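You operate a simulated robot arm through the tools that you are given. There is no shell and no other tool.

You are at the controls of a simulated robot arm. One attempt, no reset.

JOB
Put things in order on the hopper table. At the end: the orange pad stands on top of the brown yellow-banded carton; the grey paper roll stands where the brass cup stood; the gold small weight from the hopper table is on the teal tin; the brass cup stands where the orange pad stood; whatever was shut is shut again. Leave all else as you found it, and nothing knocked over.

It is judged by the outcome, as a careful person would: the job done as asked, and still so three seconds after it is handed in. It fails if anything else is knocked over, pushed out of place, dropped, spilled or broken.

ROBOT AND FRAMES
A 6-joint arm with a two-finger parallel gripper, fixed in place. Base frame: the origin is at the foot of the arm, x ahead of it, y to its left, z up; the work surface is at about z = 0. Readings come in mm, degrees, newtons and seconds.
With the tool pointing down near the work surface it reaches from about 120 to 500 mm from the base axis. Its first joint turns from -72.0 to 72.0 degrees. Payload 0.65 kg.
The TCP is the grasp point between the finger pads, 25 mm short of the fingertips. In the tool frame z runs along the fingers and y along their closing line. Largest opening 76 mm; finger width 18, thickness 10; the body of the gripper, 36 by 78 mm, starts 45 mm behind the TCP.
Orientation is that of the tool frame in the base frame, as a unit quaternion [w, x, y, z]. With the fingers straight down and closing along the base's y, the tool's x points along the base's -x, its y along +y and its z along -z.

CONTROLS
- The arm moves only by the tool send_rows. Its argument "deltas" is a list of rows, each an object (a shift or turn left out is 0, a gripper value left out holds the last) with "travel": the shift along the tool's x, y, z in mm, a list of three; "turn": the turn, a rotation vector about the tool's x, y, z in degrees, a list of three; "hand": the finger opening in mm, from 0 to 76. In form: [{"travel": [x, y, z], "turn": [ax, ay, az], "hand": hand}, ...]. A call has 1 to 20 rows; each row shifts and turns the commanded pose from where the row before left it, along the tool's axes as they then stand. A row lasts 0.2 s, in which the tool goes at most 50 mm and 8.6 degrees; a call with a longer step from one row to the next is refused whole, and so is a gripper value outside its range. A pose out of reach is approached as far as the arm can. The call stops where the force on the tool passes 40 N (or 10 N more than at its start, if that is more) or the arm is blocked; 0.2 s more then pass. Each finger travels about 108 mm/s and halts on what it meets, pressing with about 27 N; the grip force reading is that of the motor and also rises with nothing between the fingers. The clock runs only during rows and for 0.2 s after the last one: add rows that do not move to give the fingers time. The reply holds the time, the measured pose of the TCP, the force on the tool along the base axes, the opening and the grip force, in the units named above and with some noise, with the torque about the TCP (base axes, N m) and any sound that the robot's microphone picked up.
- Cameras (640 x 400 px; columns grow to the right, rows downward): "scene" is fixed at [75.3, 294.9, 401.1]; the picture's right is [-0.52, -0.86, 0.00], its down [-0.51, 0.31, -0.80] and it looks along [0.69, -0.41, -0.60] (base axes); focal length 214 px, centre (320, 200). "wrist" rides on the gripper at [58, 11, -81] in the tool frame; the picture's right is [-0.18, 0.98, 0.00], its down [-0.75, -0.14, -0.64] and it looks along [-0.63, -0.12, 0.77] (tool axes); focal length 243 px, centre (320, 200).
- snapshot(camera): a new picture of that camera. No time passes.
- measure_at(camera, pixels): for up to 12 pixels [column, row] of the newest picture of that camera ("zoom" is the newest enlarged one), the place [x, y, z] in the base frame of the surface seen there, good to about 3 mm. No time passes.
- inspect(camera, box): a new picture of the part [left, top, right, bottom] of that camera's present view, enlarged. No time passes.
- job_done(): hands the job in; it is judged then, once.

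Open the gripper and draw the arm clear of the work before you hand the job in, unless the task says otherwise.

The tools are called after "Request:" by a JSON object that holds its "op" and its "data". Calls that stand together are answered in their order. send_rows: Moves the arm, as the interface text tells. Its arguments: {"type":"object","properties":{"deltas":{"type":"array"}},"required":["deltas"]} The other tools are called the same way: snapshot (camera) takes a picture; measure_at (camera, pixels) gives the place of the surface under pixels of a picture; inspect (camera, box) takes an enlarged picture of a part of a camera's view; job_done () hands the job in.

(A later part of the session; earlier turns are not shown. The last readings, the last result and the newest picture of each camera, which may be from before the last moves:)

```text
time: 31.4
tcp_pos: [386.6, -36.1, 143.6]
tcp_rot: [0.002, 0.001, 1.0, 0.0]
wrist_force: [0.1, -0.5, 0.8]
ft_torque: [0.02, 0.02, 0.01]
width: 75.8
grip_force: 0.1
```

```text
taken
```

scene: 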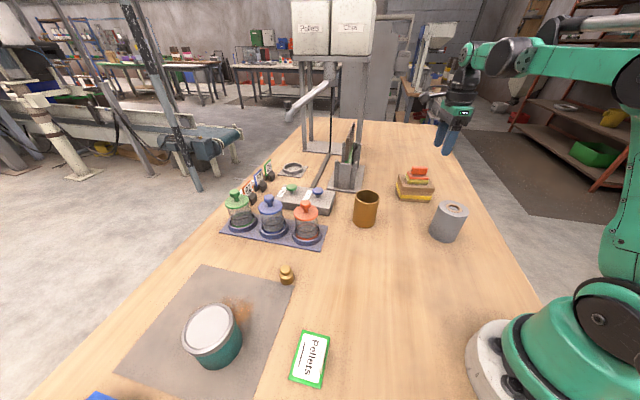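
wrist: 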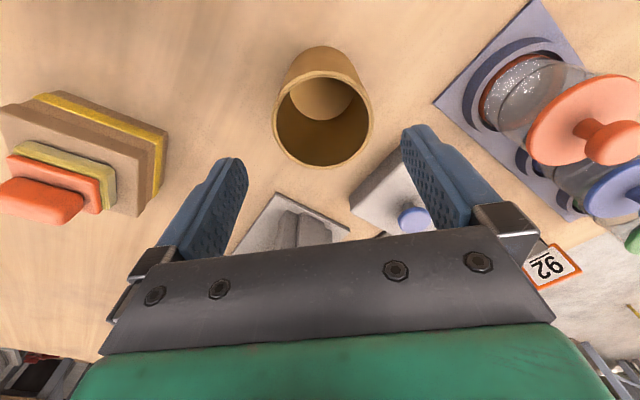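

The cup sits between the fingers near wrist (322,120), and the pad and carton on the left look fine. I measure the rim again from here to refine the centre.

Request:
{"op": "measure_at", "data": {"camera": "wrist", "pixels": [[274, 122], [371, 119], [322, 72], [324, 166], [288, 88], [357, 86], [290, 154], [359, 151], [322, 47], [320, 100], [281, 100], [365, 100]]}}

Request:
{"op": "inspect", "data": {"camera": "scene", "box": [310, 100, 450, 240]}}

```text
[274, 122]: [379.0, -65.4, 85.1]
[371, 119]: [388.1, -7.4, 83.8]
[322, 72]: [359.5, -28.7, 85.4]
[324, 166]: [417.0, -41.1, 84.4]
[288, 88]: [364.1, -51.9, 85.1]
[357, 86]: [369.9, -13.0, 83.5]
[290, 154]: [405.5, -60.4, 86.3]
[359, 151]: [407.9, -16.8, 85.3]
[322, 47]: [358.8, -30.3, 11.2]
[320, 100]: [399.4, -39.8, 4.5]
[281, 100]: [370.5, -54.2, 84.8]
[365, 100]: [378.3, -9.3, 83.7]
```

```text
2.86 times, centred on (380, 170) of scene
```

zoom: 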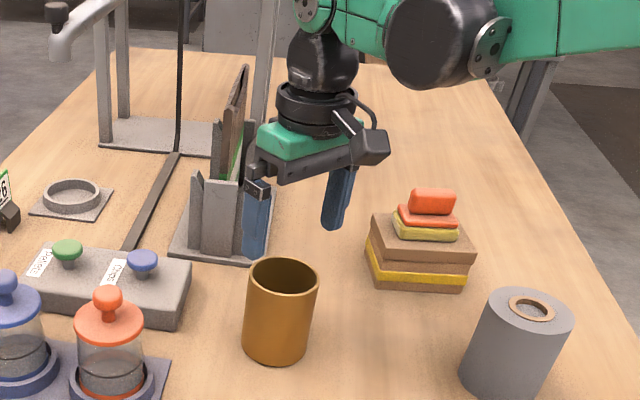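

The cup centre is (387,-35.3) with diameter 58, so each finger has about 9 mm of room. I nudge y +0.8 and go down to about z=95 to check that the fingers clear the rim.

Request:
{"op": "send_rows", "data": {"deltas": [{"travel": [-0.4, 0.8, 16]}, {"travel": [0, 0, 16]}, {"travel": [0, 0, 16]}, {"travel": [0, 0, 0]}, {"travel": [0, 0, 0]}]}}

Request:
{"op": "snapshot", "data": {"camera": "wrist"}}

```text
time: 32.6
tcp_pos: [387.7, -35.4, 96.5]
tcp_rot: [0.0, 0.001, 1.0, 0.0]
wrist_force: [-0.2, 0.4, 0.5]
ft_torque: [0.04, 0.0, 0.02]
width: 75.8
grip_force: 0.0
```

```text
taken
```

wrist: 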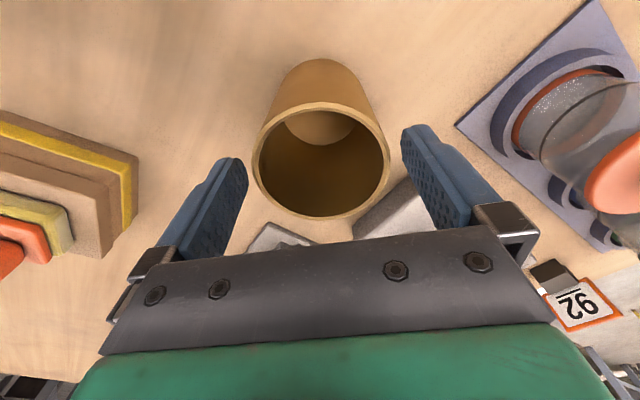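

The rim (columns 256–388) sits evenly between the fingertips (248 and 402). I lower to about z=50 and then close on the cup.

Request:
{"op": "send_rows", "data": {"deltas": [{"travel": [0, 0, 12]}, {"travel": [0, 0, 12]}, {"travel": [0, 0, 12]}, {"travel": [0, 0, 10]}, {"travel": [0, 0, 0]}, {"travel": [0, 0, 0]}]}}

Request:
{"op": "snapshot", "data": {"camera": "wrist"}}

Request:
{"op": "inspect", "data": {"camera": "scene", "box": [310, 120, 430, 240]}}

```text
time: 34.0
tcp_pos: [387.2, -35.6, 50.5]
tcp_rot: [0.001, 0.001, 1.0, 0.0]
wrist_force: [0.9, 0.0, -0.1]
ft_torque: [-0.02, 0.0, 0.02]
width: 76.0
grip_force: 0.1
```

```text
taken
```

wrist: 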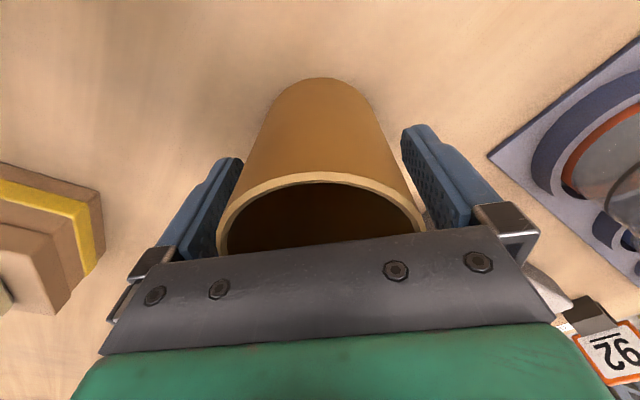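

```text
3.33 times, centred on (370, 180) of scene
```

zoom: 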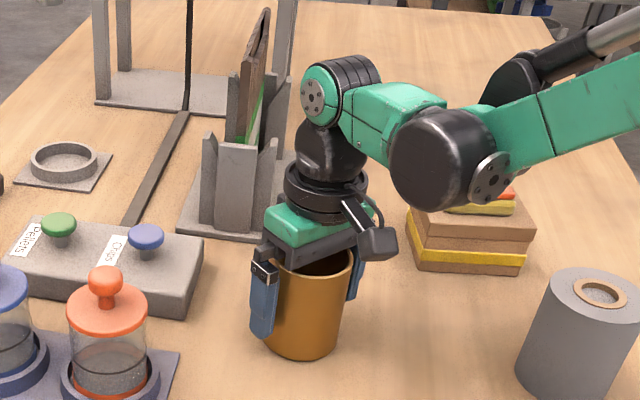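

The fingers straddle the cup and the palm is about 10 mm above the rim. I close in small steps.

Request:
{"op": "send_rows", "data": {"deltas": [{"hand": 66}, {"hand": 61}, {"hand": 57}, {"hand": 53}, {"hand": 50}, {"hand": 50}, {"hand": 50}]}}

Request:
{"op": "snapshot", "data": {"camera": "wrist"}}

```text
time: 35.6
tcp_pos: [387.6, -35.3, 49.1]
tcp_rot: [0.0, 0.001, 1.0, 0.001]
wrist_force: [0.5, 0.5, 0.7]
ft_torque: [0.02, 0.02, 0.03]
width: 60.2
grip_force: 27.0
```

```text
taken
```

wrist: 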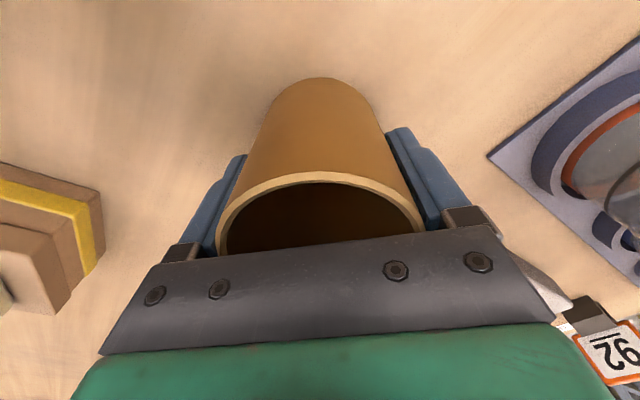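

The cup is held at 60.2 mm and 27 N. I lift 30 mm first and check the load.

Request:
{"op": "send_rows", "data": {"deltas": [{"travel": [0, 0, -5]}, {"travel": [0, 0, -10]}, {"travel": [0, 0, -15]}, {"travel": [0, 0, 0]}]}}

Request:
{"op": "snapshot", "data": {"camera": "wrist"}}

Request:
{"op": "inspect", "data": {"camera": "scene", "box": [310, 120, 430, 240]}}

```text
time: 36.6
tcp_pos: [387.6, -35.3, 80.3]
tcp_rot: [0.001, 0.0, 1.0, 0.0]
wrist_force: [0.1, -0.6, -0.5]
ft_torque: [0.0, -0.02, 0.02]
width: 60.0
grip_force: 27.2
```

```text
taken
```

wrist: 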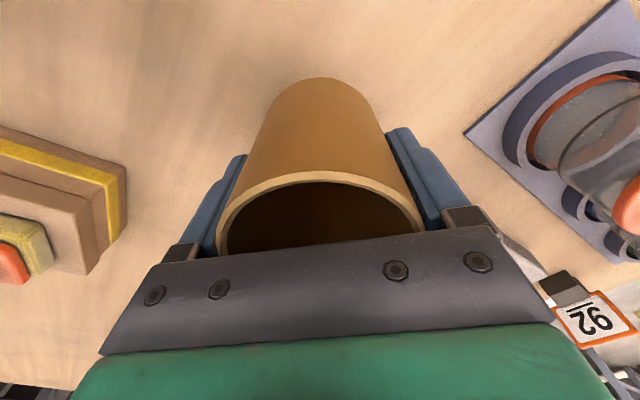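

```text
3.33 times, centred on (370, 180) of scene
```

zoom: 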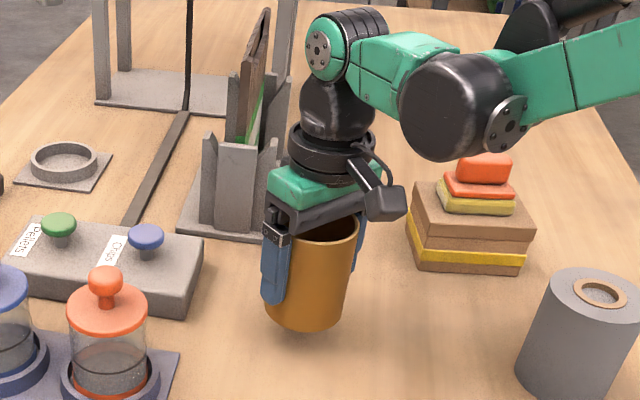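

The cup came up upright with no slip. I rise to about z=150, draw back to x≈272 and then go sideways to the pad's old spot at (271.3,160).

Request:
{"op": "send_rows", "data": {"deltas": [{"travel": [0, 0, -25]}, {"travel": [0, 0, -25]}, {"travel": [0, 0, -20]}, {"travel": [29, 0, 0]}, {"travel": [29, 0, 0]}, {"travel": [29, 0, 0]}, {"travel": [29, 0, 0]}, {"travel": [0, 32.5, 0]}, {"travel": [0, 32.5, 0]}, {"travel": [0, 32.5, 0]}, {"travel": [0, 32.5, 0]}, {"travel": [0, 32.5, 0]}, {"travel": [0, 32.5, 0]}, {"travel": [0, 0, 0]}, {"travel": [0, 0, 0]}]}}

Request:
{"op": "snapshot", "data": {"camera": "wrist"}}

Request:
{"op": "snapshot", "data": {"camera": "scene"}}

```text
time: 39.8
tcp_pos: [272.8, 161.8, 149.8]
tcp_rot: [0.001, 0.001, 1.0, 0.0]
wrist_force: [0.1, -0.1, -0.1]
ft_torque: [-0.05, 0.03, 0.0]
width: 59.9
grip_force: 26.5
```

```text
taken
```

wrist: 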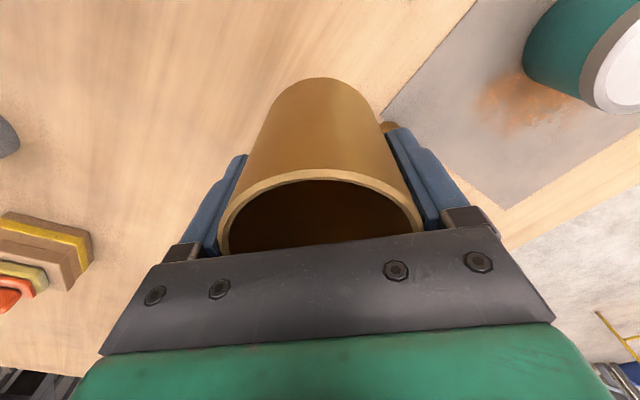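

```text
taken
```

scene: 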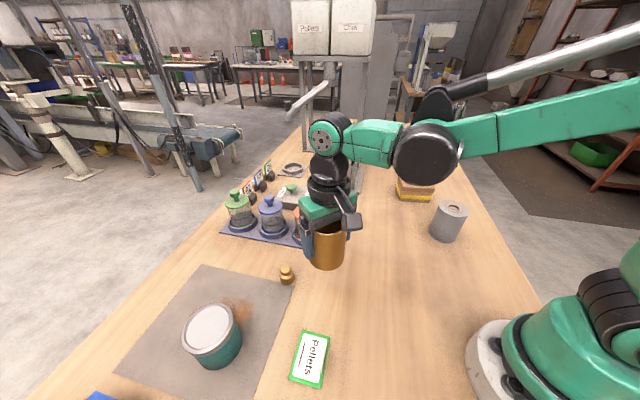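

The TCP is at (272.8,161.8) and the weight is clear of the path. I correct by (-1.5,-1.8) and lower to about z=58.

Request:
{"op": "send_rows", "data": {"deltas": [{"travel": [1.5, -1.8, 10]}, {"travel": [0, 0, 20]}, {"travel": [0, 0, 20]}, {"travel": [0, 0, 20]}, {"travel": [0, 0, 14]}, {"travel": [0, 0, 8]}, {"travel": [0, 0, 0]}, {"travel": [0, 0, 0]}]}}

Request:
{"op": "inspect", "data": {"camera": "scene", "box": [250, 200, 390, 320]}}

```text
time: 41.6
tcp_pos: [270.2, 158.3, 56.6]
tcp_rot: [0.001, 0.001, 1.0, 0.0]
wrist_force: [0.7, 0.2, -0.7]
ft_torque: [-0.02, -0.02, 0.05]
width: 57.4
grip_force: 26.9
```

```text
3.33 times, centred on (320, 260) of scene
```

zoom: 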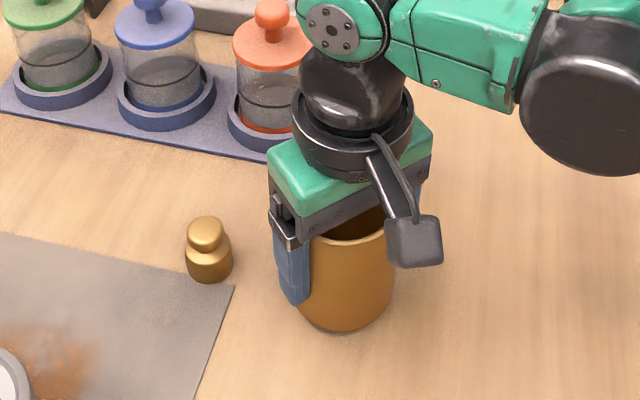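

The opening went from 59.9 to 57.4 mm, so the cup may have shifted in the grip. I look closely before going lower.

Request:
{"op": "snapshot", "data": {"camera": "wrist"}}

Request:
{"op": "measure_at", "data": {"camera": "scene", "pixels": [[325, 272], [325, 290], [325, 298], [338, 292], [310, 290], [333, 270], [325, 280], [330, 298], [320, 296], [318, 275], [335, 285], [325, 296]]}}

Request:
{"op": "send_rows", "data": {"deltas": [{"travel": [0, 0, 0]}]}}

```text
taken
```

wrist: 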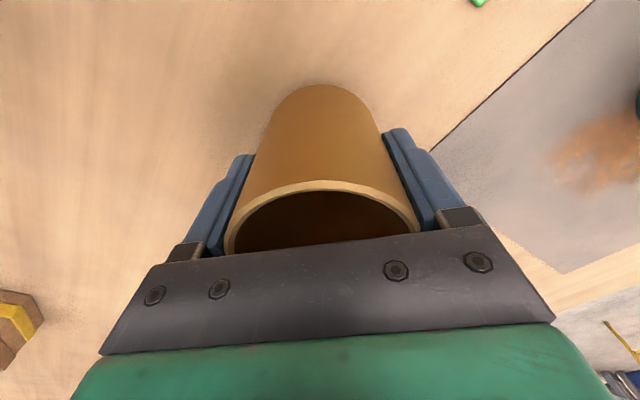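

```text
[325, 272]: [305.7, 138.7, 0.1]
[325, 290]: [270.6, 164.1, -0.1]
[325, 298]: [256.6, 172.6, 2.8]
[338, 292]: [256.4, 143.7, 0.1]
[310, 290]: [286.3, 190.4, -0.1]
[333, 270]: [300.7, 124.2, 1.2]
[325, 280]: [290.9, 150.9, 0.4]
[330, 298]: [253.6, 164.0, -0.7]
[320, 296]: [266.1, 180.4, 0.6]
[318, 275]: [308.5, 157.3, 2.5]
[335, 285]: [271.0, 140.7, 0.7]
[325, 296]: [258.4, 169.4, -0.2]
```

```text
time: 42.0
tcp_pos: [271.4, 157.7, 58.2]
tcp_rot: [0.001, 0.0, 1.0, -0.001]
wrist_force: [0.3, 0.0, -0.8]
ft_torque: [-0.02, 0.0, 0.01]
width: 57.4
grip_force: 26.7
```

The measured scene points were from an older picture. I take fresh pictures of the held cup to see whether it tilted or slid.

Request:
{"op": "inspect", "data": {"camera": "wrist", "box": [160, 60, 480, 260]}}

Request:
{"op": "inspect", "data": {"camera": "scene", "box": [290, 240, 370, 310]}}

Request:
{"op": "measure_at", "data": {"camera": "zoom", "pixels": [[320, 190], [320, 230], [320, 280], [380, 260], [300, 280], [350, 300], [290, 270], [400, 200], [400, 250], [360, 308], [250, 300], [200, 330]]}}

```text
2.00 times, centred on (320, 160) of wrist
```

zoom: 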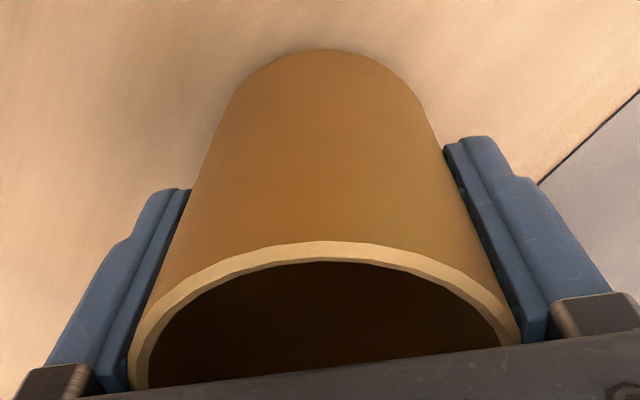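

```text
5.71 times, centred on (330, 275) of scene
```

zoom: 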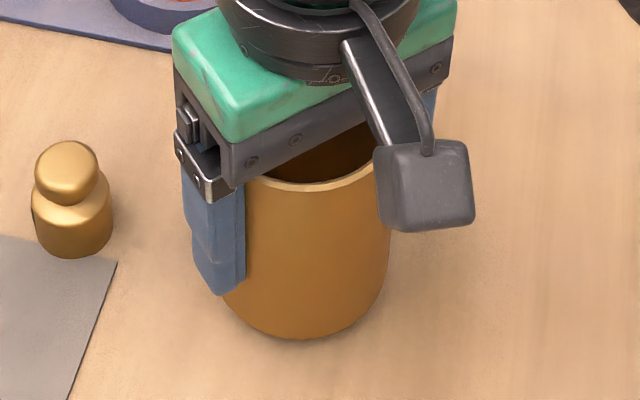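

```text
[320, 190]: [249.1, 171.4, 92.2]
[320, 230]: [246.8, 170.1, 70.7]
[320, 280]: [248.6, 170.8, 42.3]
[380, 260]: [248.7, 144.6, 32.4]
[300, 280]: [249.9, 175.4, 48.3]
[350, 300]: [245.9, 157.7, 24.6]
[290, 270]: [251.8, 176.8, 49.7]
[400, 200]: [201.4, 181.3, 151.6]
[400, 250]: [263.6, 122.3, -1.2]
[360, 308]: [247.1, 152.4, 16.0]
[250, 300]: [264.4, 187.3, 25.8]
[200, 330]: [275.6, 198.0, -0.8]
```

The cup is upright and at the right height in the grip, rim z≈92 for a TCP z≈57; it only settled about 4 mm in +x. Its centre is about (274.7,159), so I shift by (-3.4,+1) and lower 5 mm.

Request:
{"op": "send_rows", "data": {"deltas": [{"travel": [3.4, 1, 0]}, {"travel": [0, 0, 2.5]}, {"travel": [0, 0, 2.5]}, {"travel": [0, 0, 0]}, {"travel": [0, 0, 0]}]}}

Request:
{"op": "inspect", "data": {"camera": "scene", "box": [290, 240, 370, 310]}}

Request:
{"op": "measure_at", "data": {"camera": "zoom", "pixels": [[320, 250], [290, 270], [350, 270], [310, 290], [270, 290], [260, 270], [370, 260], [330, 310], [300, 320], [350, 300], [300, 200], [340, 200]]}}

```text
time: 43.2
tcp_pos: [267.6, 160.0, 52.5]
tcp_rot: [0.0, 0.001, 1.0, 0.0]
wrist_force: [-0.1, -0.6, -1.3]
ft_torque: [0.0, -0.02, -0.01]
width: 57.3
grip_force: 27.1
```

```text
5.71 times, centred on (330, 275) of scene
```

zoom: 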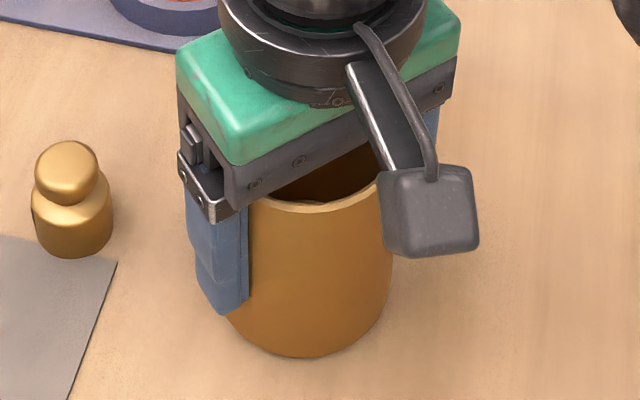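

```text
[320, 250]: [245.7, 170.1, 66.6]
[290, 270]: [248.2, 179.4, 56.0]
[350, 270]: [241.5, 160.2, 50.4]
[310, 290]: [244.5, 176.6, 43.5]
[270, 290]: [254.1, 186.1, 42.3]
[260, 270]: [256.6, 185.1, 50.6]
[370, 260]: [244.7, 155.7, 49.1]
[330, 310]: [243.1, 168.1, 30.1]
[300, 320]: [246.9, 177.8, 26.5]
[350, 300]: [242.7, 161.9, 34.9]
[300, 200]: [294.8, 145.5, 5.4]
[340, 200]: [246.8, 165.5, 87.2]
```

The fitted cup centre is about (271,161.5). I shift -1.2 mm in y and lower in 1 mm steps until it touches.

Request:
{"op": "send_rows", "data": {"deltas": [{"travel": [0, -1.2, 0]}, {"travel": [0, 0, 1]}, {"travel": [0, 0, 0.7]}, {"travel": [0, 0, 0]}]}}

Request:
{"op": "send_rows", "data": {"deltas": [{"travel": [0, 0, 0.7]}, {"travel": [0, 0, 0]}]}}

```text
time: 44.2
tcp_pos: [267.6, 157.7, 49.9]
tcp_rot: [0.001, 0.001, 1.0, -0.001]
wrist_force: [1.3, 1.1, 14.6]
ft_torque: [0.1, -0.08, 0.15]
width: 57.2
grip_force: 26.9
```

```text
time: 44.8
tcp_pos: [267.1, 157.5, 50.0]
tcp_rot: [0.001, 0.001, 1.0, -0.001]
wrist_force: [-0.3, -3.6, 12.6]
ft_torque: [-0.05, -0.01, 0.11]
width: 57.2
grip_force: 27.7
```

The cup touches the table with an upward force of about 13 N. I ease up 0.8 mm, open in steps, and check.

Request:
{"op": "send_rows", "data": {"deltas": [{"travel": [0, 0, -0.8]}, {"hand": 61}, {"hand": 68}, {"hand": 76}, {"hand": 76}, {"hand": 76}]}}

Request:
{"op": "snapshot", "data": {"camera": "wrist"}}

Request:
{"op": "inspect", "data": {"camera": "scene", "box": [290, 240, 370, 310]}}

```text
time: 46.2
tcp_pos: [266.5, 156.9, 51.6]
tcp_rot: [0.001, 0.001, 1.0, 0.001]
wrist_force: [0.9, -0.3, 0.1]
ft_torque: [0.01, 0.0, 0.0]
width: 76.0
grip_force: 0.0
```

```text
taken
```

wrist: 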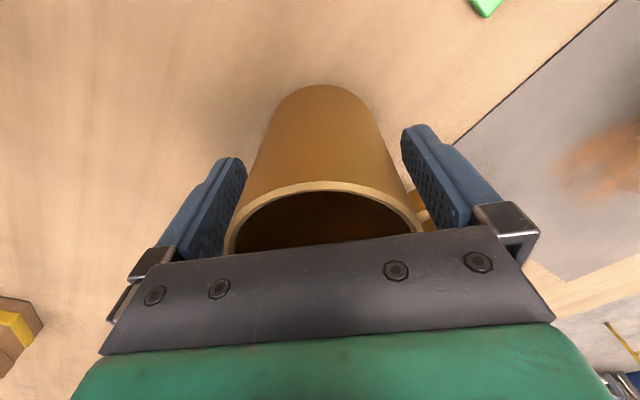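

```text
5.71 times, centred on (330, 275) of scene
```

zoom: 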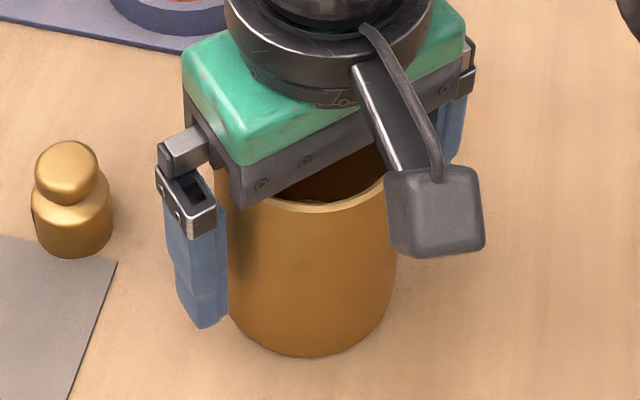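

The cup stands free with room on both sides. I rise straight up about 120 mm and then look at it from above.

Request:
{"op": "send_rows", "data": {"deltas": [{"travel": [0, 0, -10]}, {"travel": [0, 0, -20]}, {"travel": [0, 0, -30]}, {"travel": [0, 0, -30]}, {"travel": [0, 0, -30]}, {"travel": [0, 0, 0]}, {"travel": [0, 0, 0]}]}}

Request:
{"op": "snapshot", "data": {"camera": "wrist"}}

Request:
{"op": "inspect", "data": {"camera": "wrist", "box": [240, 20, 400, 140]}}

```text
time: 47.8
tcp_pos: [268.0, 158.0, 171.9]
tcp_rot: [0.001, 0.001, 1.0, 0.0]
wrist_force: [0.1, -0.2, 0.0]
ft_torque: [0.0, -0.04, 0.02]
width: 76.0
grip_force: 0.1
```

```text
taken
```

wrist: 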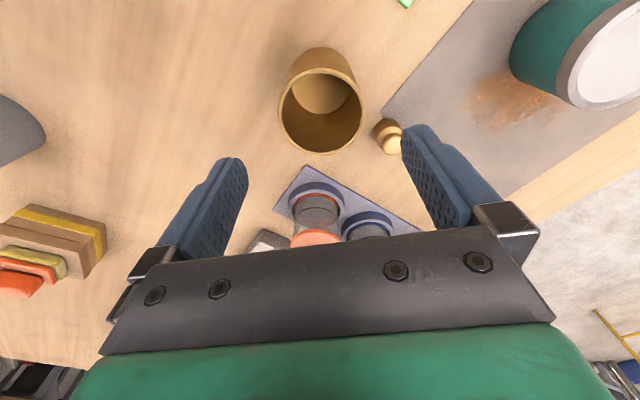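

```text
3.33 times, centred on (320, 80) of wrist
```

zoom: 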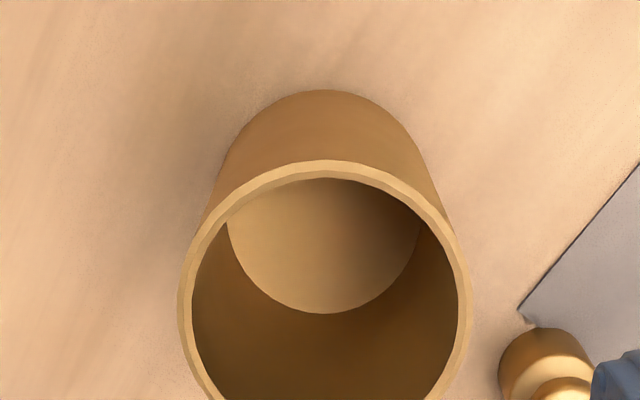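

The cup stands upright at wrist (322,110). I measure its rim to check its place against the pad's old spot at (271.3,160).

Request:
{"op": "measure_at", "data": {"camera": "wrist", "pixels": [[280, 111], [363, 108], [321, 70], [323, 152], [292, 82], [351, 80], [293, 140], [352, 137], [320, 48], [384, 130], [392, 140], [395, 150]]}}

```text
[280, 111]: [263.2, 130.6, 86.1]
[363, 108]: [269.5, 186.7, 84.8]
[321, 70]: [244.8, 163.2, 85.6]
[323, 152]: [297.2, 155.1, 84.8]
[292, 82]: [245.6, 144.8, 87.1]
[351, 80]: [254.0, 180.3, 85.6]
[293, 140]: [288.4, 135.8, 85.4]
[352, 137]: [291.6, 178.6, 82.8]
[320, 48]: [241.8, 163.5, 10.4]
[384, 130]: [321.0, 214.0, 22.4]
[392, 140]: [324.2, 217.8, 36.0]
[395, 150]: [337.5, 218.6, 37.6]
```

The cup's centre is about (269.7,159.3), within 2 mm of the pad's old centre. Next I go over the roll at (247,-177.5), keeping z≈172.

Request:
{"op": "send_rows", "data": {"deltas": [{"travel": [2.1, -33.6, 0]}, {"travel": [2.1, -33.6, 0]}, {"travel": [2.1, -33.6, 0]}, {"travel": [2.1, -33.6, 0]}, {"travel": [2.1, -33.6, 0]}, {"travel": [2.1, -33.6, 0]}, {"travel": [2.1, -33.6, 0]}, {"travel": [2.1, -33.6, 0]}, {"travel": [2.1, -33.6, 0]}, {"travel": [2.1, -33.6, 0]}, {"travel": [0, 0, 15]}, {"travel": [0, 0, 15]}, {"travel": [0, 0, 0]}, {"travel": [0, 0, 0]}]}}

Request:
{"op": "snapshot", "data": {"camera": "wrist"}}

```text
time: 50.8
tcp_pos: [244.7, -178.6, 140.2]
tcp_rot: [0.001, 0.0, 1.0, 0.0]
wrist_force: [0.0, 0.1, 0.1]
ft_torque: [0.03, -0.02, 0.01]
width: 75.8
grip_force: 0.1
```

```text
taken
```

wrist: 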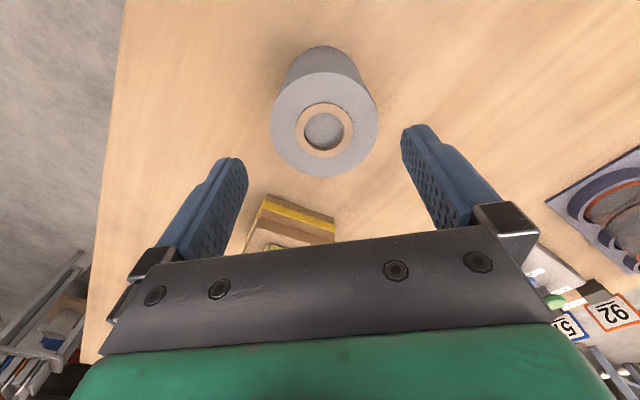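

The roll is centred between the fingers at wrist (324,125). I measure its rim for an exact centre.

Request:
{"op": "measure_at", "data": {"camera": "wrist", "pixels": [[273, 127], [377, 123], [323, 74], [326, 175], [288, 90], [360, 87], [288, 162], [364, 158], [322, 48], [324, 130], [302, 131], [350, 128]]}}

```text
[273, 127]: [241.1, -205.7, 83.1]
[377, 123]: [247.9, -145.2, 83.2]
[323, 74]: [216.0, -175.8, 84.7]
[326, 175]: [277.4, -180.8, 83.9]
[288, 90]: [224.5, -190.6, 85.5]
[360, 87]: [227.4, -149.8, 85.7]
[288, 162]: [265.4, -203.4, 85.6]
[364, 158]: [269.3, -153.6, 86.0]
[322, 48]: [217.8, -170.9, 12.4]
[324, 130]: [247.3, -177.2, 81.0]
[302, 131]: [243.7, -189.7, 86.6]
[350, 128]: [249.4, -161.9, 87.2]
```

The roll's centre is about (246.4,-176.2) with diameter about 60. I correct by (+1.6,+2.4) and go down to about z=96 to check the clearance.

Request:
{"op": "send_rows", "data": {"deltas": [{"travel": [-1.6, 2.4, 14]}, {"travel": [0, 0, 15]}, {"travel": [0, 0, 15]}, {"travel": [0, 0, 0]}, {"travel": [0, 0, 0]}]}}

Request:
{"op": "snapshot", "data": {"camera": "wrist"}}

```text
time: 52.0
tcp_pos: [247.6, -175.6, 94.7]
tcp_rot: [0.001, 0.0, 1.0, 0.0]
wrist_force: [-0.2, 0.4, 0.5]
ft_torque: [-0.03, -0.01, -0.03]
width: 76.1
grip_force: 0.1
```

```text
taken
```

wrist: 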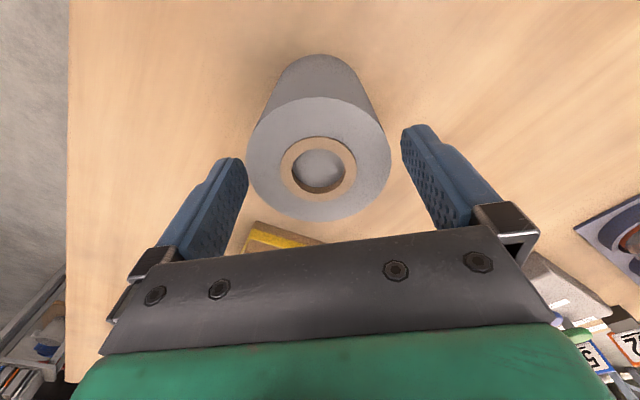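

The fingertips already straddle the roll's top (columns 247–391) without touching. I shift -1 mm in y, lower to about z=50 and close in steps.

Request:
{"op": "send_rows", "data": {"deltas": [{"travel": [0, -1, 0]}, {"travel": [0, 0, 12]}, {"travel": [0, 0, 12]}, {"travel": [0, 0, 12]}, {"travel": [0, 0, 8]}, {"travel": [0, 0, 0]}, {"travel": [0, 0, 0]}]}}

Request:
{"op": "snapshot", "data": {"camera": "wrist"}}

Request:
{"op": "inspect", "data": {"camera": "scene", "box": [380, 140, 500, 260]}}

```text
time: 53.6
tcp_pos: [247.6, -177.1, 50.3]
tcp_rot: [0.001, 0.001, 1.0, 0.0]
wrist_force: [-0.3, -1.0, 1.2]
ft_torque: [-0.02, 0.01, -0.03]
width: 76.2
grip_force: 0.0
```

```text
taken
```

wrist: 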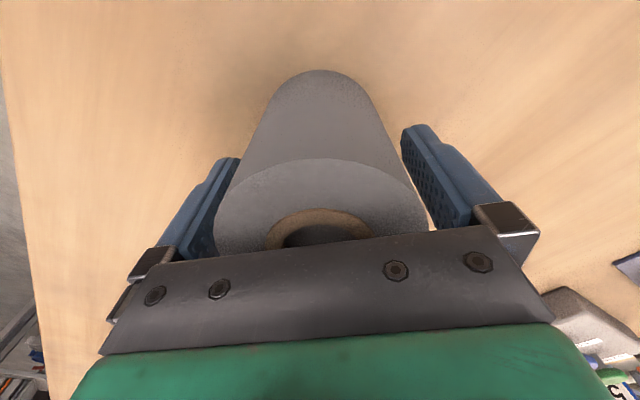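

```text
3.33 times, centred on (440, 200) of scene
```

zoom: 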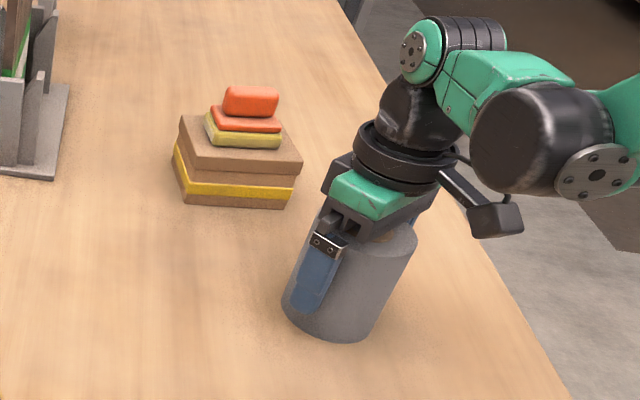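

The fingers straddle the roll, with gaps at columns 215 and 430. I close in small steps.

Request:
{"op": "send_rows", "data": {"deltas": [{"hand": 68}, {"hand": 63}, {"hand": 59}, {"hand": 55}, {"hand": 52}, {"hand": 52}, {"hand": 52}]}}

Request:
{"op": "snapshot", "data": {"camera": "wrist"}}

```text
time: 55.2
tcp_pos: [247.1, -177.1, 52.5]
tcp_rot: [0.001, 0.001, 1.0, 0.001]
wrist_force: [-0.3, 0.4, 0.8]
ft_torque: [0.1, -0.01, 0.04]
width: 63.3
grip_force: 27.5
```

```text
taken
```

wrist: 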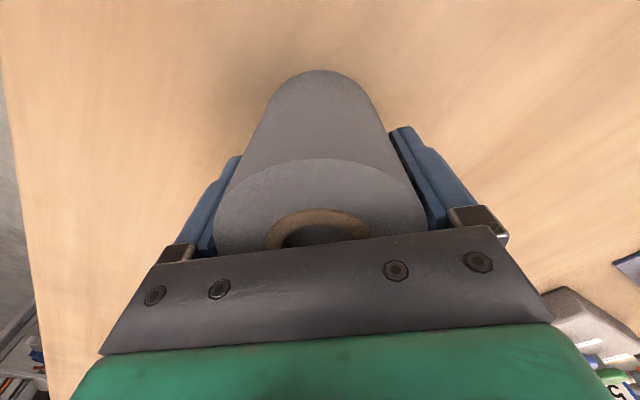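

The roll is held at 63.3 mm and 27.5 N. I lift 30 mm gently and check.

Request:
{"op": "send_rows", "data": {"deltas": [{"travel": [0, 0, -4]}, {"travel": [0, 0, -8]}, {"travel": [0, 0, -10]}, {"travel": [0, 0, -8]}, {"travel": [0, 0, 0]}, {"travel": [0, 0, 0]}]}}

Request:
{"op": "snapshot", "data": {"camera": "wrist"}}

Request:
{"op": "inspect", "data": {"camera": "scene", "box": [380, 140, 500, 260]}}

```text
time: 56.6
tcp_pos: [247.7, -176.0, 81.9]
tcp_rot: [0.001, 0.001, 1.0, 0.0]
wrist_force: [0.6, -0.3, -1.4]
ft_torque: [-0.03, -0.01, -0.02]
width: 63.7
grip_force: 27.0
```

```text
taken
```

wrist: 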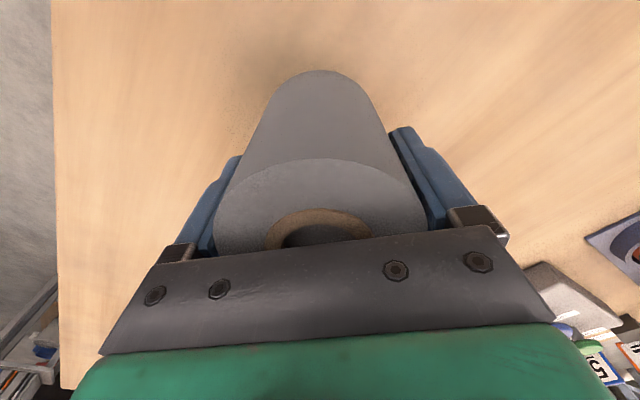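

```text
3.33 times, centred on (440, 200) of scene
```

zoom: 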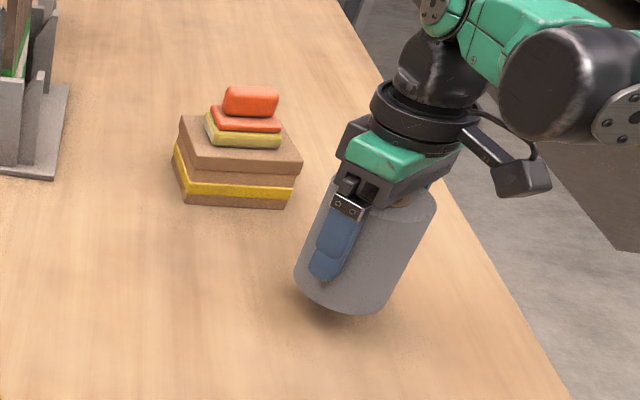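

The roll came up upright. I raise to about z=150, go sideways to y≈-35 first, then out to x≈387, well clear of the carton.

Request:
{"op": "send_rows", "data": {"deltas": [{"travel": [0, 0, -15]}, {"travel": [0, 0, -20]}, {"travel": [0, 0, -20]}, {"travel": [0, 0, -13]}, {"travel": [0, 20, 0]}, {"travel": [0, 25, 0]}, {"travel": [0, 25, 0]}, {"travel": [0, 25, 0]}, {"travel": [0, 25, 0]}, {"travel": [0, 20.7, 0]}, {"travel": [-20, 0, 0]}, {"travel": [-25, 0, 0]}, {"travel": [-25, 0, 0]}, {"travel": [-25, 0, 0]}, {"travel": [-25, 0, 0]}, {"travel": [-19.3, 0, 0]}, {"travel": [0, 0, 0]}, {"travel": [0, 0, 0]}]}}

Request:
{"op": "snapshot", "data": {"camera": "wrist"}}

Request:
{"op": "inspect", "data": {"camera": "scene", "box": [310, 110, 450, 240]}}

```text
time: 60.4
tcp_pos: [387.2, -35.8, 150.6]
tcp_rot: [0.001, 0.0, 1.0, 0.0]
wrist_force: [0.8, -0.7, -1.7]
ft_torque: [0.0, 0.03, 0.0]
width: 63.4
grip_force: 27.1
```

```text
taken
```

wrist: 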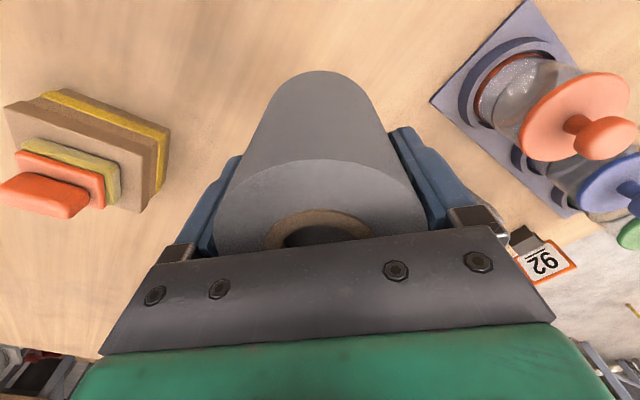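

```text
3.08 times, centred on (380, 175) of scene
```

zoom: 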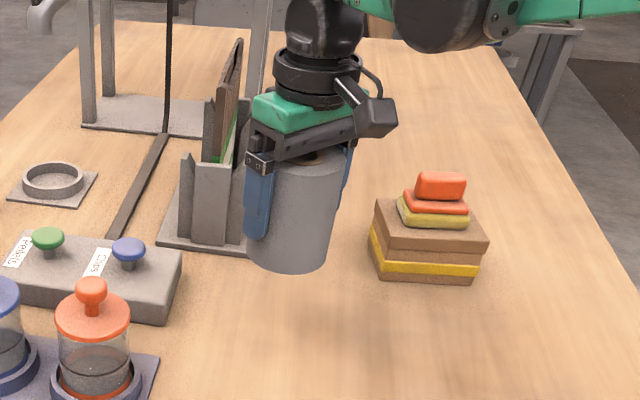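

The roll hangs over the cup's old spot, at (387.2,-35.8). I lower gently to about z=58 and check its position in the grip.

Request:
{"op": "send_rows", "data": {"deltas": [{"travel": [0, 0, 8]}, {"travel": [0, 0, 14]}, {"travel": [0, 0, 16]}, {"travel": [0, 0, 16]}, {"travel": [0, 0, 16]}, {"travel": [0, 0, 12]}, {"travel": [0, 0, 6]}, {"travel": [0, 0, 3]}, {"travel": [0, 0, 0]}, {"travel": [0, 0, 0]}]}}

Request:
{"op": "snapshot", "data": {"camera": "wrist"}}

Request:
{"op": "inspect", "data": {"camera": "scene", "box": [320, 150, 420, 240]}}

```text
time: 62.6
tcp_pos: [386.8, -37.1, 60.6]
tcp_rot: [0.0, 0.0, 1.0, 0.0]
wrist_force: [-0.1, 0.7, -1.8]
ft_torque: [0.02, -0.01, -0.01]
width: 63.7
grip_force: 26.8
```

```text
taken
```

wrist: 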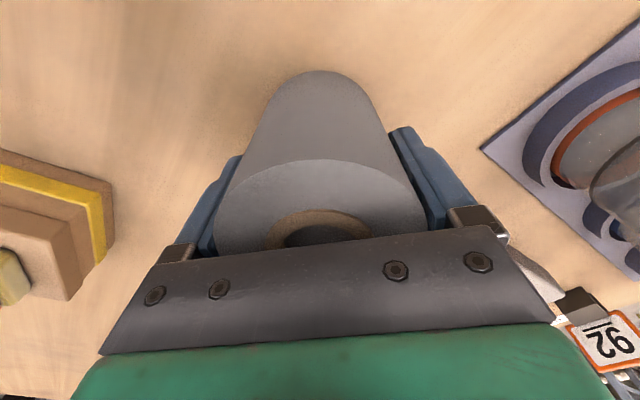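

```text
4.44 times, centred on (370, 195) of scene
```

zoom: 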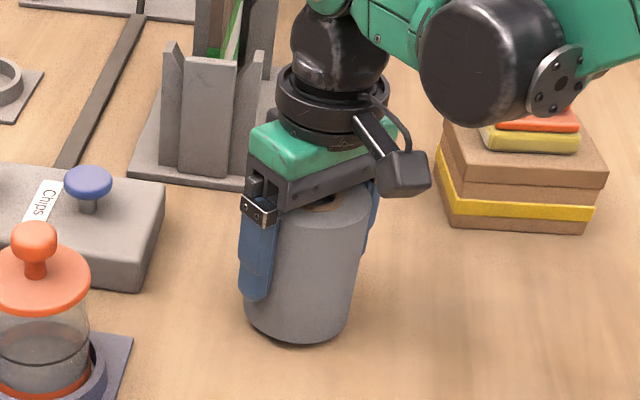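

The roll hangs upright, about 9 mm above the table. I measure points on its front to find its actual centre.

Request:
{"op": "measure_at", "data": {"camera": "zoom", "pixels": [[300, 230], [300, 260], [300, 290], [300, 320], [330, 240], [330, 270], [330, 300], [350, 250], [345, 290], [270, 310], [260, 320], [285, 310]]}}

```text
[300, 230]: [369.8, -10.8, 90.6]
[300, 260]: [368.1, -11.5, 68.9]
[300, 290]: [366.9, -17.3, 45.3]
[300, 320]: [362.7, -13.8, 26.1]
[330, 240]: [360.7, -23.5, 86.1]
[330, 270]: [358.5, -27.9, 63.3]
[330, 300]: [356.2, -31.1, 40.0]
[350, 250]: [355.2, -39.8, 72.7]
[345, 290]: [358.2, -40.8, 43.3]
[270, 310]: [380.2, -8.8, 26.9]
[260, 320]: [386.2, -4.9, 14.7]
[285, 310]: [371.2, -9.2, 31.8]
```

The fitted roll centre is about (386.6,-36.9). I shift by (+0.5,+1.5) and lower 6 mm, then go on in small steps to contact.

Request:
{"op": "send_rows", "data": {"deltas": [{"travel": [-0.5, 1.5, 0]}, {"travel": [0, 0, 3]}, {"travel": [0, 0, 3]}, {"travel": [0, 0, 0]}, {"travel": [0, 0, 0]}]}}

Request:
{"op": "send_rows", "data": {"deltas": [{"travel": [0, 0, 1]}, {"travel": [0, 0, 0]}]}}

Request:
{"op": "send_rows", "data": {"deltas": [{"travel": [0, 0, 0.8]}, {"travel": [0, 0, 0]}]}}

```text
time: 63.8
tcp_pos: [387.7, -35.2, 53.7]
tcp_rot: [0.001, 0.001, 1.0, -0.001]
wrist_force: [0.7, -0.5, -1.9]
ft_torque: [-0.03, 0.01, 0.0]
width: 63.1
grip_force: 27.0
```

```text
time: 64.4
tcp_pos: [387.4, -35.3, 53.2]
tcp_rot: [0.0, 0.002, 1.0, 0.0]
wrist_force: [0.7, 0.1, -1.5]
ft_torque: [0.01, 0.01, 0.02]
width: 63.5
grip_force: 27.4
```

```text
time: 65.0
tcp_pos: [387.3, -35.4, 52.9]
tcp_rot: [0.002, 0.001, 1.0, 0.0]
wrist_force: [-0.8, -0.2, -1.0]
ft_torque: [0.03, -0.02, 0.02]
width: 63.6
grip_force: 26.8
```

The TCP is at (387.3,-35.4,52.9) and the roll isn't touching yet. I keep lowering in 0.7 mm steps.

Request:
{"op": "send_rows", "data": {"deltas": [{"travel": [0, 0, 0.7]}, {"travel": [0, 0, 0]}]}}

Request:
{"op": "send_rows", "data": {"deltas": [{"travel": [0, 0, 0.7]}, {"travel": [0, 0, 0]}]}}

Request:
{"op": "send_rows", "data": {"deltas": [{"travel": [0, 0, 0.4]}, {"travel": [0, 0, 0]}]}}

```text
time: 65.6
tcp_pos: [387.2, -35.5, 49.9]
tcp_rot: [0.001, 0.0, 1.0, 0.0]
wrist_force: [-2.4, -3.2, 16.0]
ft_torque: [0.13, 0.06, -0.07]
width: 63.5
grip_force: 26.7
```

```text
time: 66.2
tcp_pos: [387.4, -34.8, 50.9]
tcp_rot: [0.001, 0.002, 1.0, 0.0]
wrist_force: [-0.8, -4.8, 9.3]
ft_torque: [-0.1, -0.01, -0.01]
width: 63.6
grip_force: 27.2
```

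```text
time: 66.8
tcp_pos: [387.6, -35.0, 50.4]
tcp_rot: [0.001, 0.0, 1.0, -0.001]
wrist_force: [-0.5, -2.0, 11.0]
ft_torque: [-0.12, -0.06, 0.0]
width: 63.4
grip_force: 26.6
```

The roll is on the table, with an upward force of about 11 N. I ease up 0.8 mm and open in steps.

Request:
{"op": "send_rows", "data": {"deltas": [{"travel": [0, 0, -0.8]}, {"hand": 66}, {"hand": 70}, {"hand": 76}, {"hand": 76}, {"hand": 76}]}}

Request:
{"op": "snapshot", "data": {"camera": "wrist"}}

Request:
{"op": "inspect", "data": {"camera": "scene", "box": [320, 150, 420, 240]}}

```text
time: 68.2
tcp_pos: [387.1, -35.7, 50.5]
tcp_rot: [0.001, 0.0, 1.0, 0.0]
wrist_force: [-0.3, -0.7, -0.3]
ft_torque: [0.01, -0.02, 0.01]
width: 76.1
grip_force: 0.0
```

```text
taken
```

wrist: 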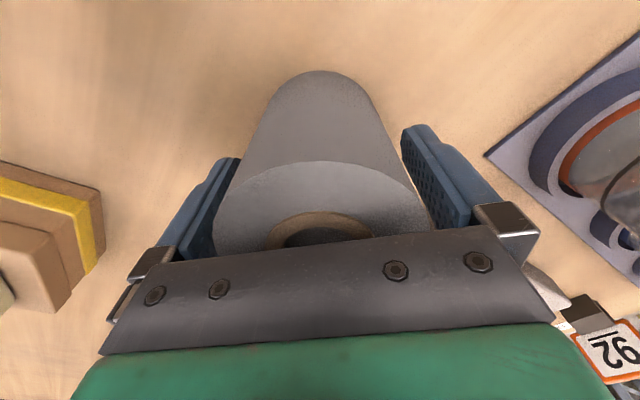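

```text
4.44 times, centred on (370, 195) of scene
```

zoom: 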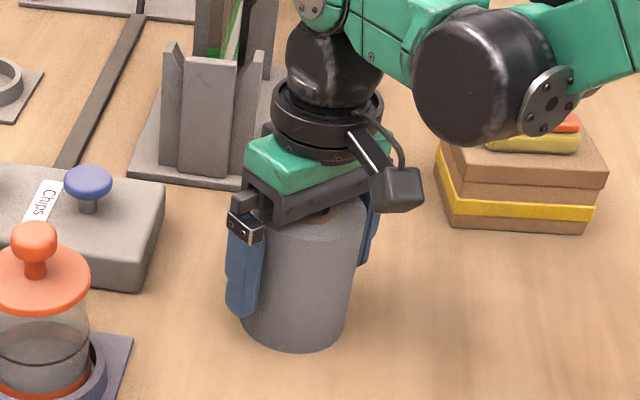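

The roll stands free of both fingers. I rise straight up about 110 mm and check its place.

Request:
{"op": "send_rows", "data": {"deltas": [{"travel": [0, 0, -8]}, {"travel": [0, 0, -16]}, {"travel": [0, 0, -25]}, {"travel": [0, 0, -30]}, {"travel": [0, 0, -30]}, {"travel": [0, 0, 0]}, {"travel": [0, 0, 0]}]}}

Request:
{"op": "snapshot", "data": {"camera": "wrist"}}

Request:
{"op": "measure_at", "data": {"camera": "wrist", "pixels": [[278, 115], [372, 115], [322, 75], [322, 160], [322, 112]]}}

```text
time: 69.8
tcp_pos: [387.7, -34.0, 159.8]
tcp_rot: [0.001, 0.0, 1.0, 0.001]
wrist_force: [0.0, 0.9, -0.1]
ft_torque: [0.01, -0.03, 0.01]
width: 75.9
grip_force: 0.0
```

```text
taken
```

wrist: 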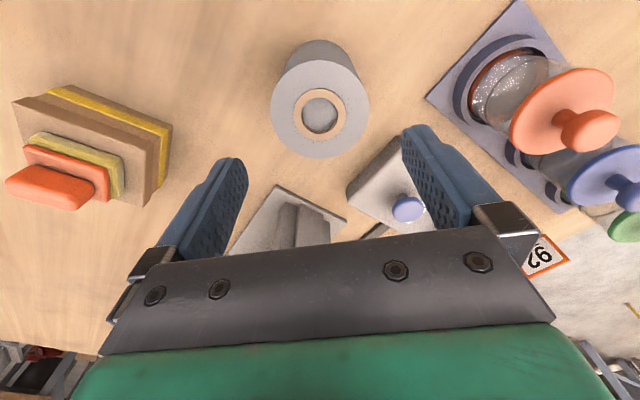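

```text
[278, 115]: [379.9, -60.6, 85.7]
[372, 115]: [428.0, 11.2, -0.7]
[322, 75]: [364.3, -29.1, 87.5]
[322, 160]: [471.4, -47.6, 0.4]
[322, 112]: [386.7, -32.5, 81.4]
```

The roll is upright at wrist (319,110). I measure its rim properly this time.

Request:
{"op": "measure_at", "data": {"camera": "wrist", "pixels": [[273, 112], [366, 109], [319, 66], [321, 156], [286, 80], [352, 78], [287, 145], [355, 141], [320, 112]]}}

Request:
{"op": "inspect", "data": {"camera": "scene", "box": [200, 150, 480, 330]}}

```text
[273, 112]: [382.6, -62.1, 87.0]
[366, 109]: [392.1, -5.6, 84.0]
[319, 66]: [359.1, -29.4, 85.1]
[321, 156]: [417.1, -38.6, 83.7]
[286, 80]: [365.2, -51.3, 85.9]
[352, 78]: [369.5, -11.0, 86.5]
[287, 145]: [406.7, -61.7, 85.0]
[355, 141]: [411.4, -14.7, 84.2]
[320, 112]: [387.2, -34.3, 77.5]
```

```text
2.22 times, centred on (340, 240) of scene
```

zoom: 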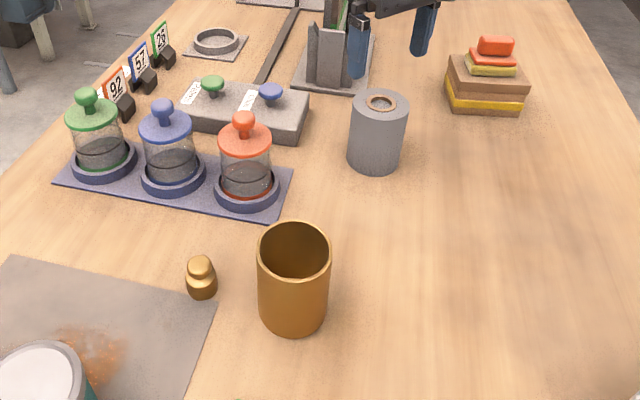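

The roll's centre is about (387.9,-34.3), within 1.5 mm of the cup's old centre. Next I draw back to x≈330 and go sideways at z≈160 to above the weight at (330,219).

Request:
{"op": "send_rows", "data": {"deltas": [{"travel": [20, 0, -10]}, {"travel": [20, 0, 0]}, {"travel": [30, 0, 0]}, {"travel": [0, 36, 0]}, {"travel": [0, 36, 0]}, {"travel": [0, 36, 0]}, {"travel": [0, 36, 0]}, {"travel": [0, 36, 0]}, {"travel": [0, 36, 0]}, {"travel": [0, 36, 0]}, {"travel": [0, 0, 0]}, {"travel": [0, 0, 0]}]}}

Request:
{"op": "snapshot", "data": {"camera": "wrist"}}

Request:
{"op": "snapshot", "data": {"camera": "scene"}}

```text
time: 72.4
tcp_pos: [316.3, 217.7, 170.1]
tcp_rot: [0.001, 0.001, 1.0, 0.0]
wrist_force: [0.4, -0.8, -0.4]
ft_torque: [0.01, -0.02, -0.01]
width: 76.1
grip_force: 0.2
```

```text
taken
```

wrist: 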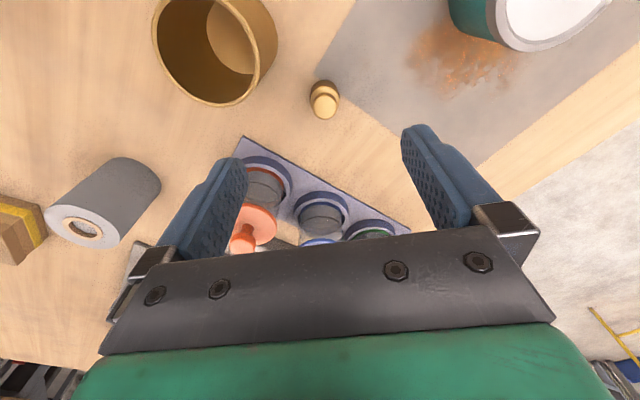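

```text
taken
```

scene: 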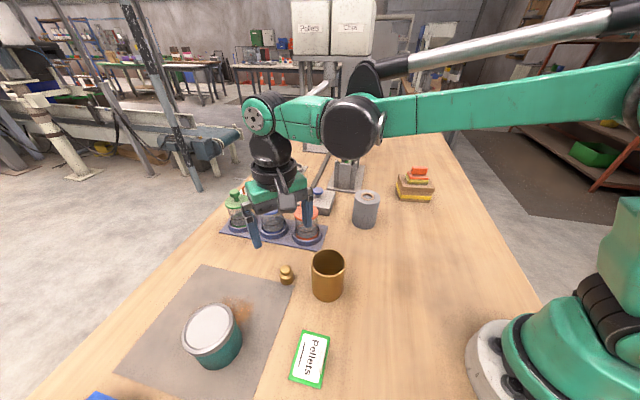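

The weight shows at wrist (325,98). I enlarge it and measure its shape.

Request:
{"op": "inspect", "data": {"camera": "wrist", "box": [285, 65, 365, 130]}}

Request:
{"op": "measure_at", "data": {"camera": "wrist", "pixels": [[313, 105], [337, 104], [325, 95], [326, 117], [325, 105], [311, 92], [338, 90], [324, 82], [318, 98], [332, 98]]}}

```text
6.15 times, centred on (325, 98) of wrist
```

zoom: 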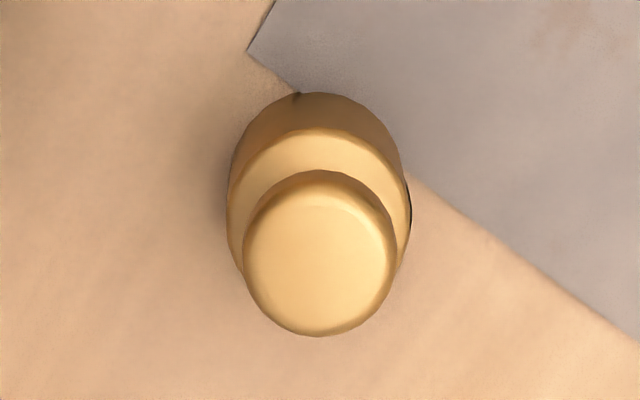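

```text
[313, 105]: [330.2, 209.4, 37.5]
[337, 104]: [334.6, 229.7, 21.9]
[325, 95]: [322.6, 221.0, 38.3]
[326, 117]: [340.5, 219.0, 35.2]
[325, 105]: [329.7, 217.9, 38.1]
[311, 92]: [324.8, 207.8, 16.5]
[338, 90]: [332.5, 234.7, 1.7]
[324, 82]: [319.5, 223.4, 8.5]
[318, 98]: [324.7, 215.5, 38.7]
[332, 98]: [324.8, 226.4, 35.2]
```

The weight's centre is about (331,218.5), its body about 28 mm wide and its knob about 22 mm, with the top at z 38. I set the opening to 52, shift over it and go down to about z=80 to check.

Request:
{"op": "send_rows", "data": {"deltas": [{"travel": [-14.7, 0.8, 0], "hand": 52}, {"travel": [0, 0, 30]}, {"travel": [0, 0, 30]}, {"travel": [0, 0, 30]}, {"travel": [0, 0, 0]}, {"travel": [0, 0, 0]}]}}

Request:
{"op": "snapshot", "data": {"camera": "wrist"}}

Request:
{"op": "inspect", "data": {"camera": "scene", "box": [220, 200, 360, 310]}}

```text
time: 73.8
tcp_pos: [333.8, 217.2, 78.4]
tcp_rot: [0.001, 0.001, 1.0, 0.001]
wrist_force: [0.0, 0.3, -0.9]
ft_torque: [0.01, -0.03, -0.02]
width: 52.0
grip_force: 0.0
```

```text
taken
```

wrist: 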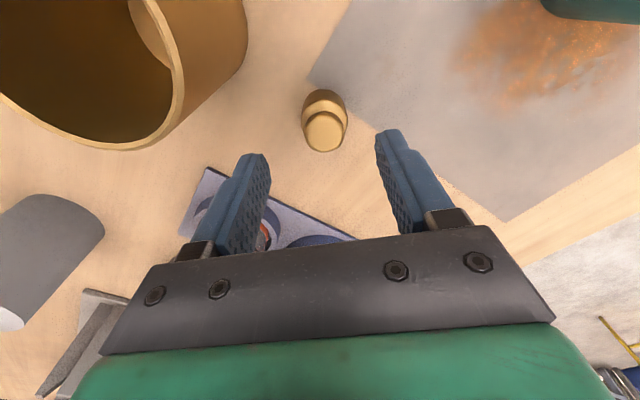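

```text
3.64 times, centred on (290, 255) of scene
```

zoom: 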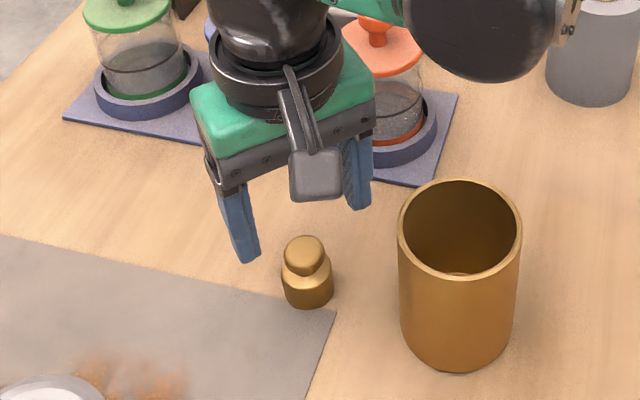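

I measure the weight again from this nearer view to line up exactly.

Request:
{"op": "measure_at", "data": {"camera": "wrist", "pixels": [[306, 130], [342, 129], [323, 113], [323, 149], [323, 131], [302, 110], [347, 108], [323, 91], [310, 122], [336, 122]]}}

```text
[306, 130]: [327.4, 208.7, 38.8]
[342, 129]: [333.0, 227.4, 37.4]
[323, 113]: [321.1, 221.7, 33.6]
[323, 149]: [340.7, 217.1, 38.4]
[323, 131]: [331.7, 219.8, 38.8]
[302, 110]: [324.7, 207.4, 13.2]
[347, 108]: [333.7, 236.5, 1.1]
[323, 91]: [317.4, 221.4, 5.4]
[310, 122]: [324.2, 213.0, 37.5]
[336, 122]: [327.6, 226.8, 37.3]
```

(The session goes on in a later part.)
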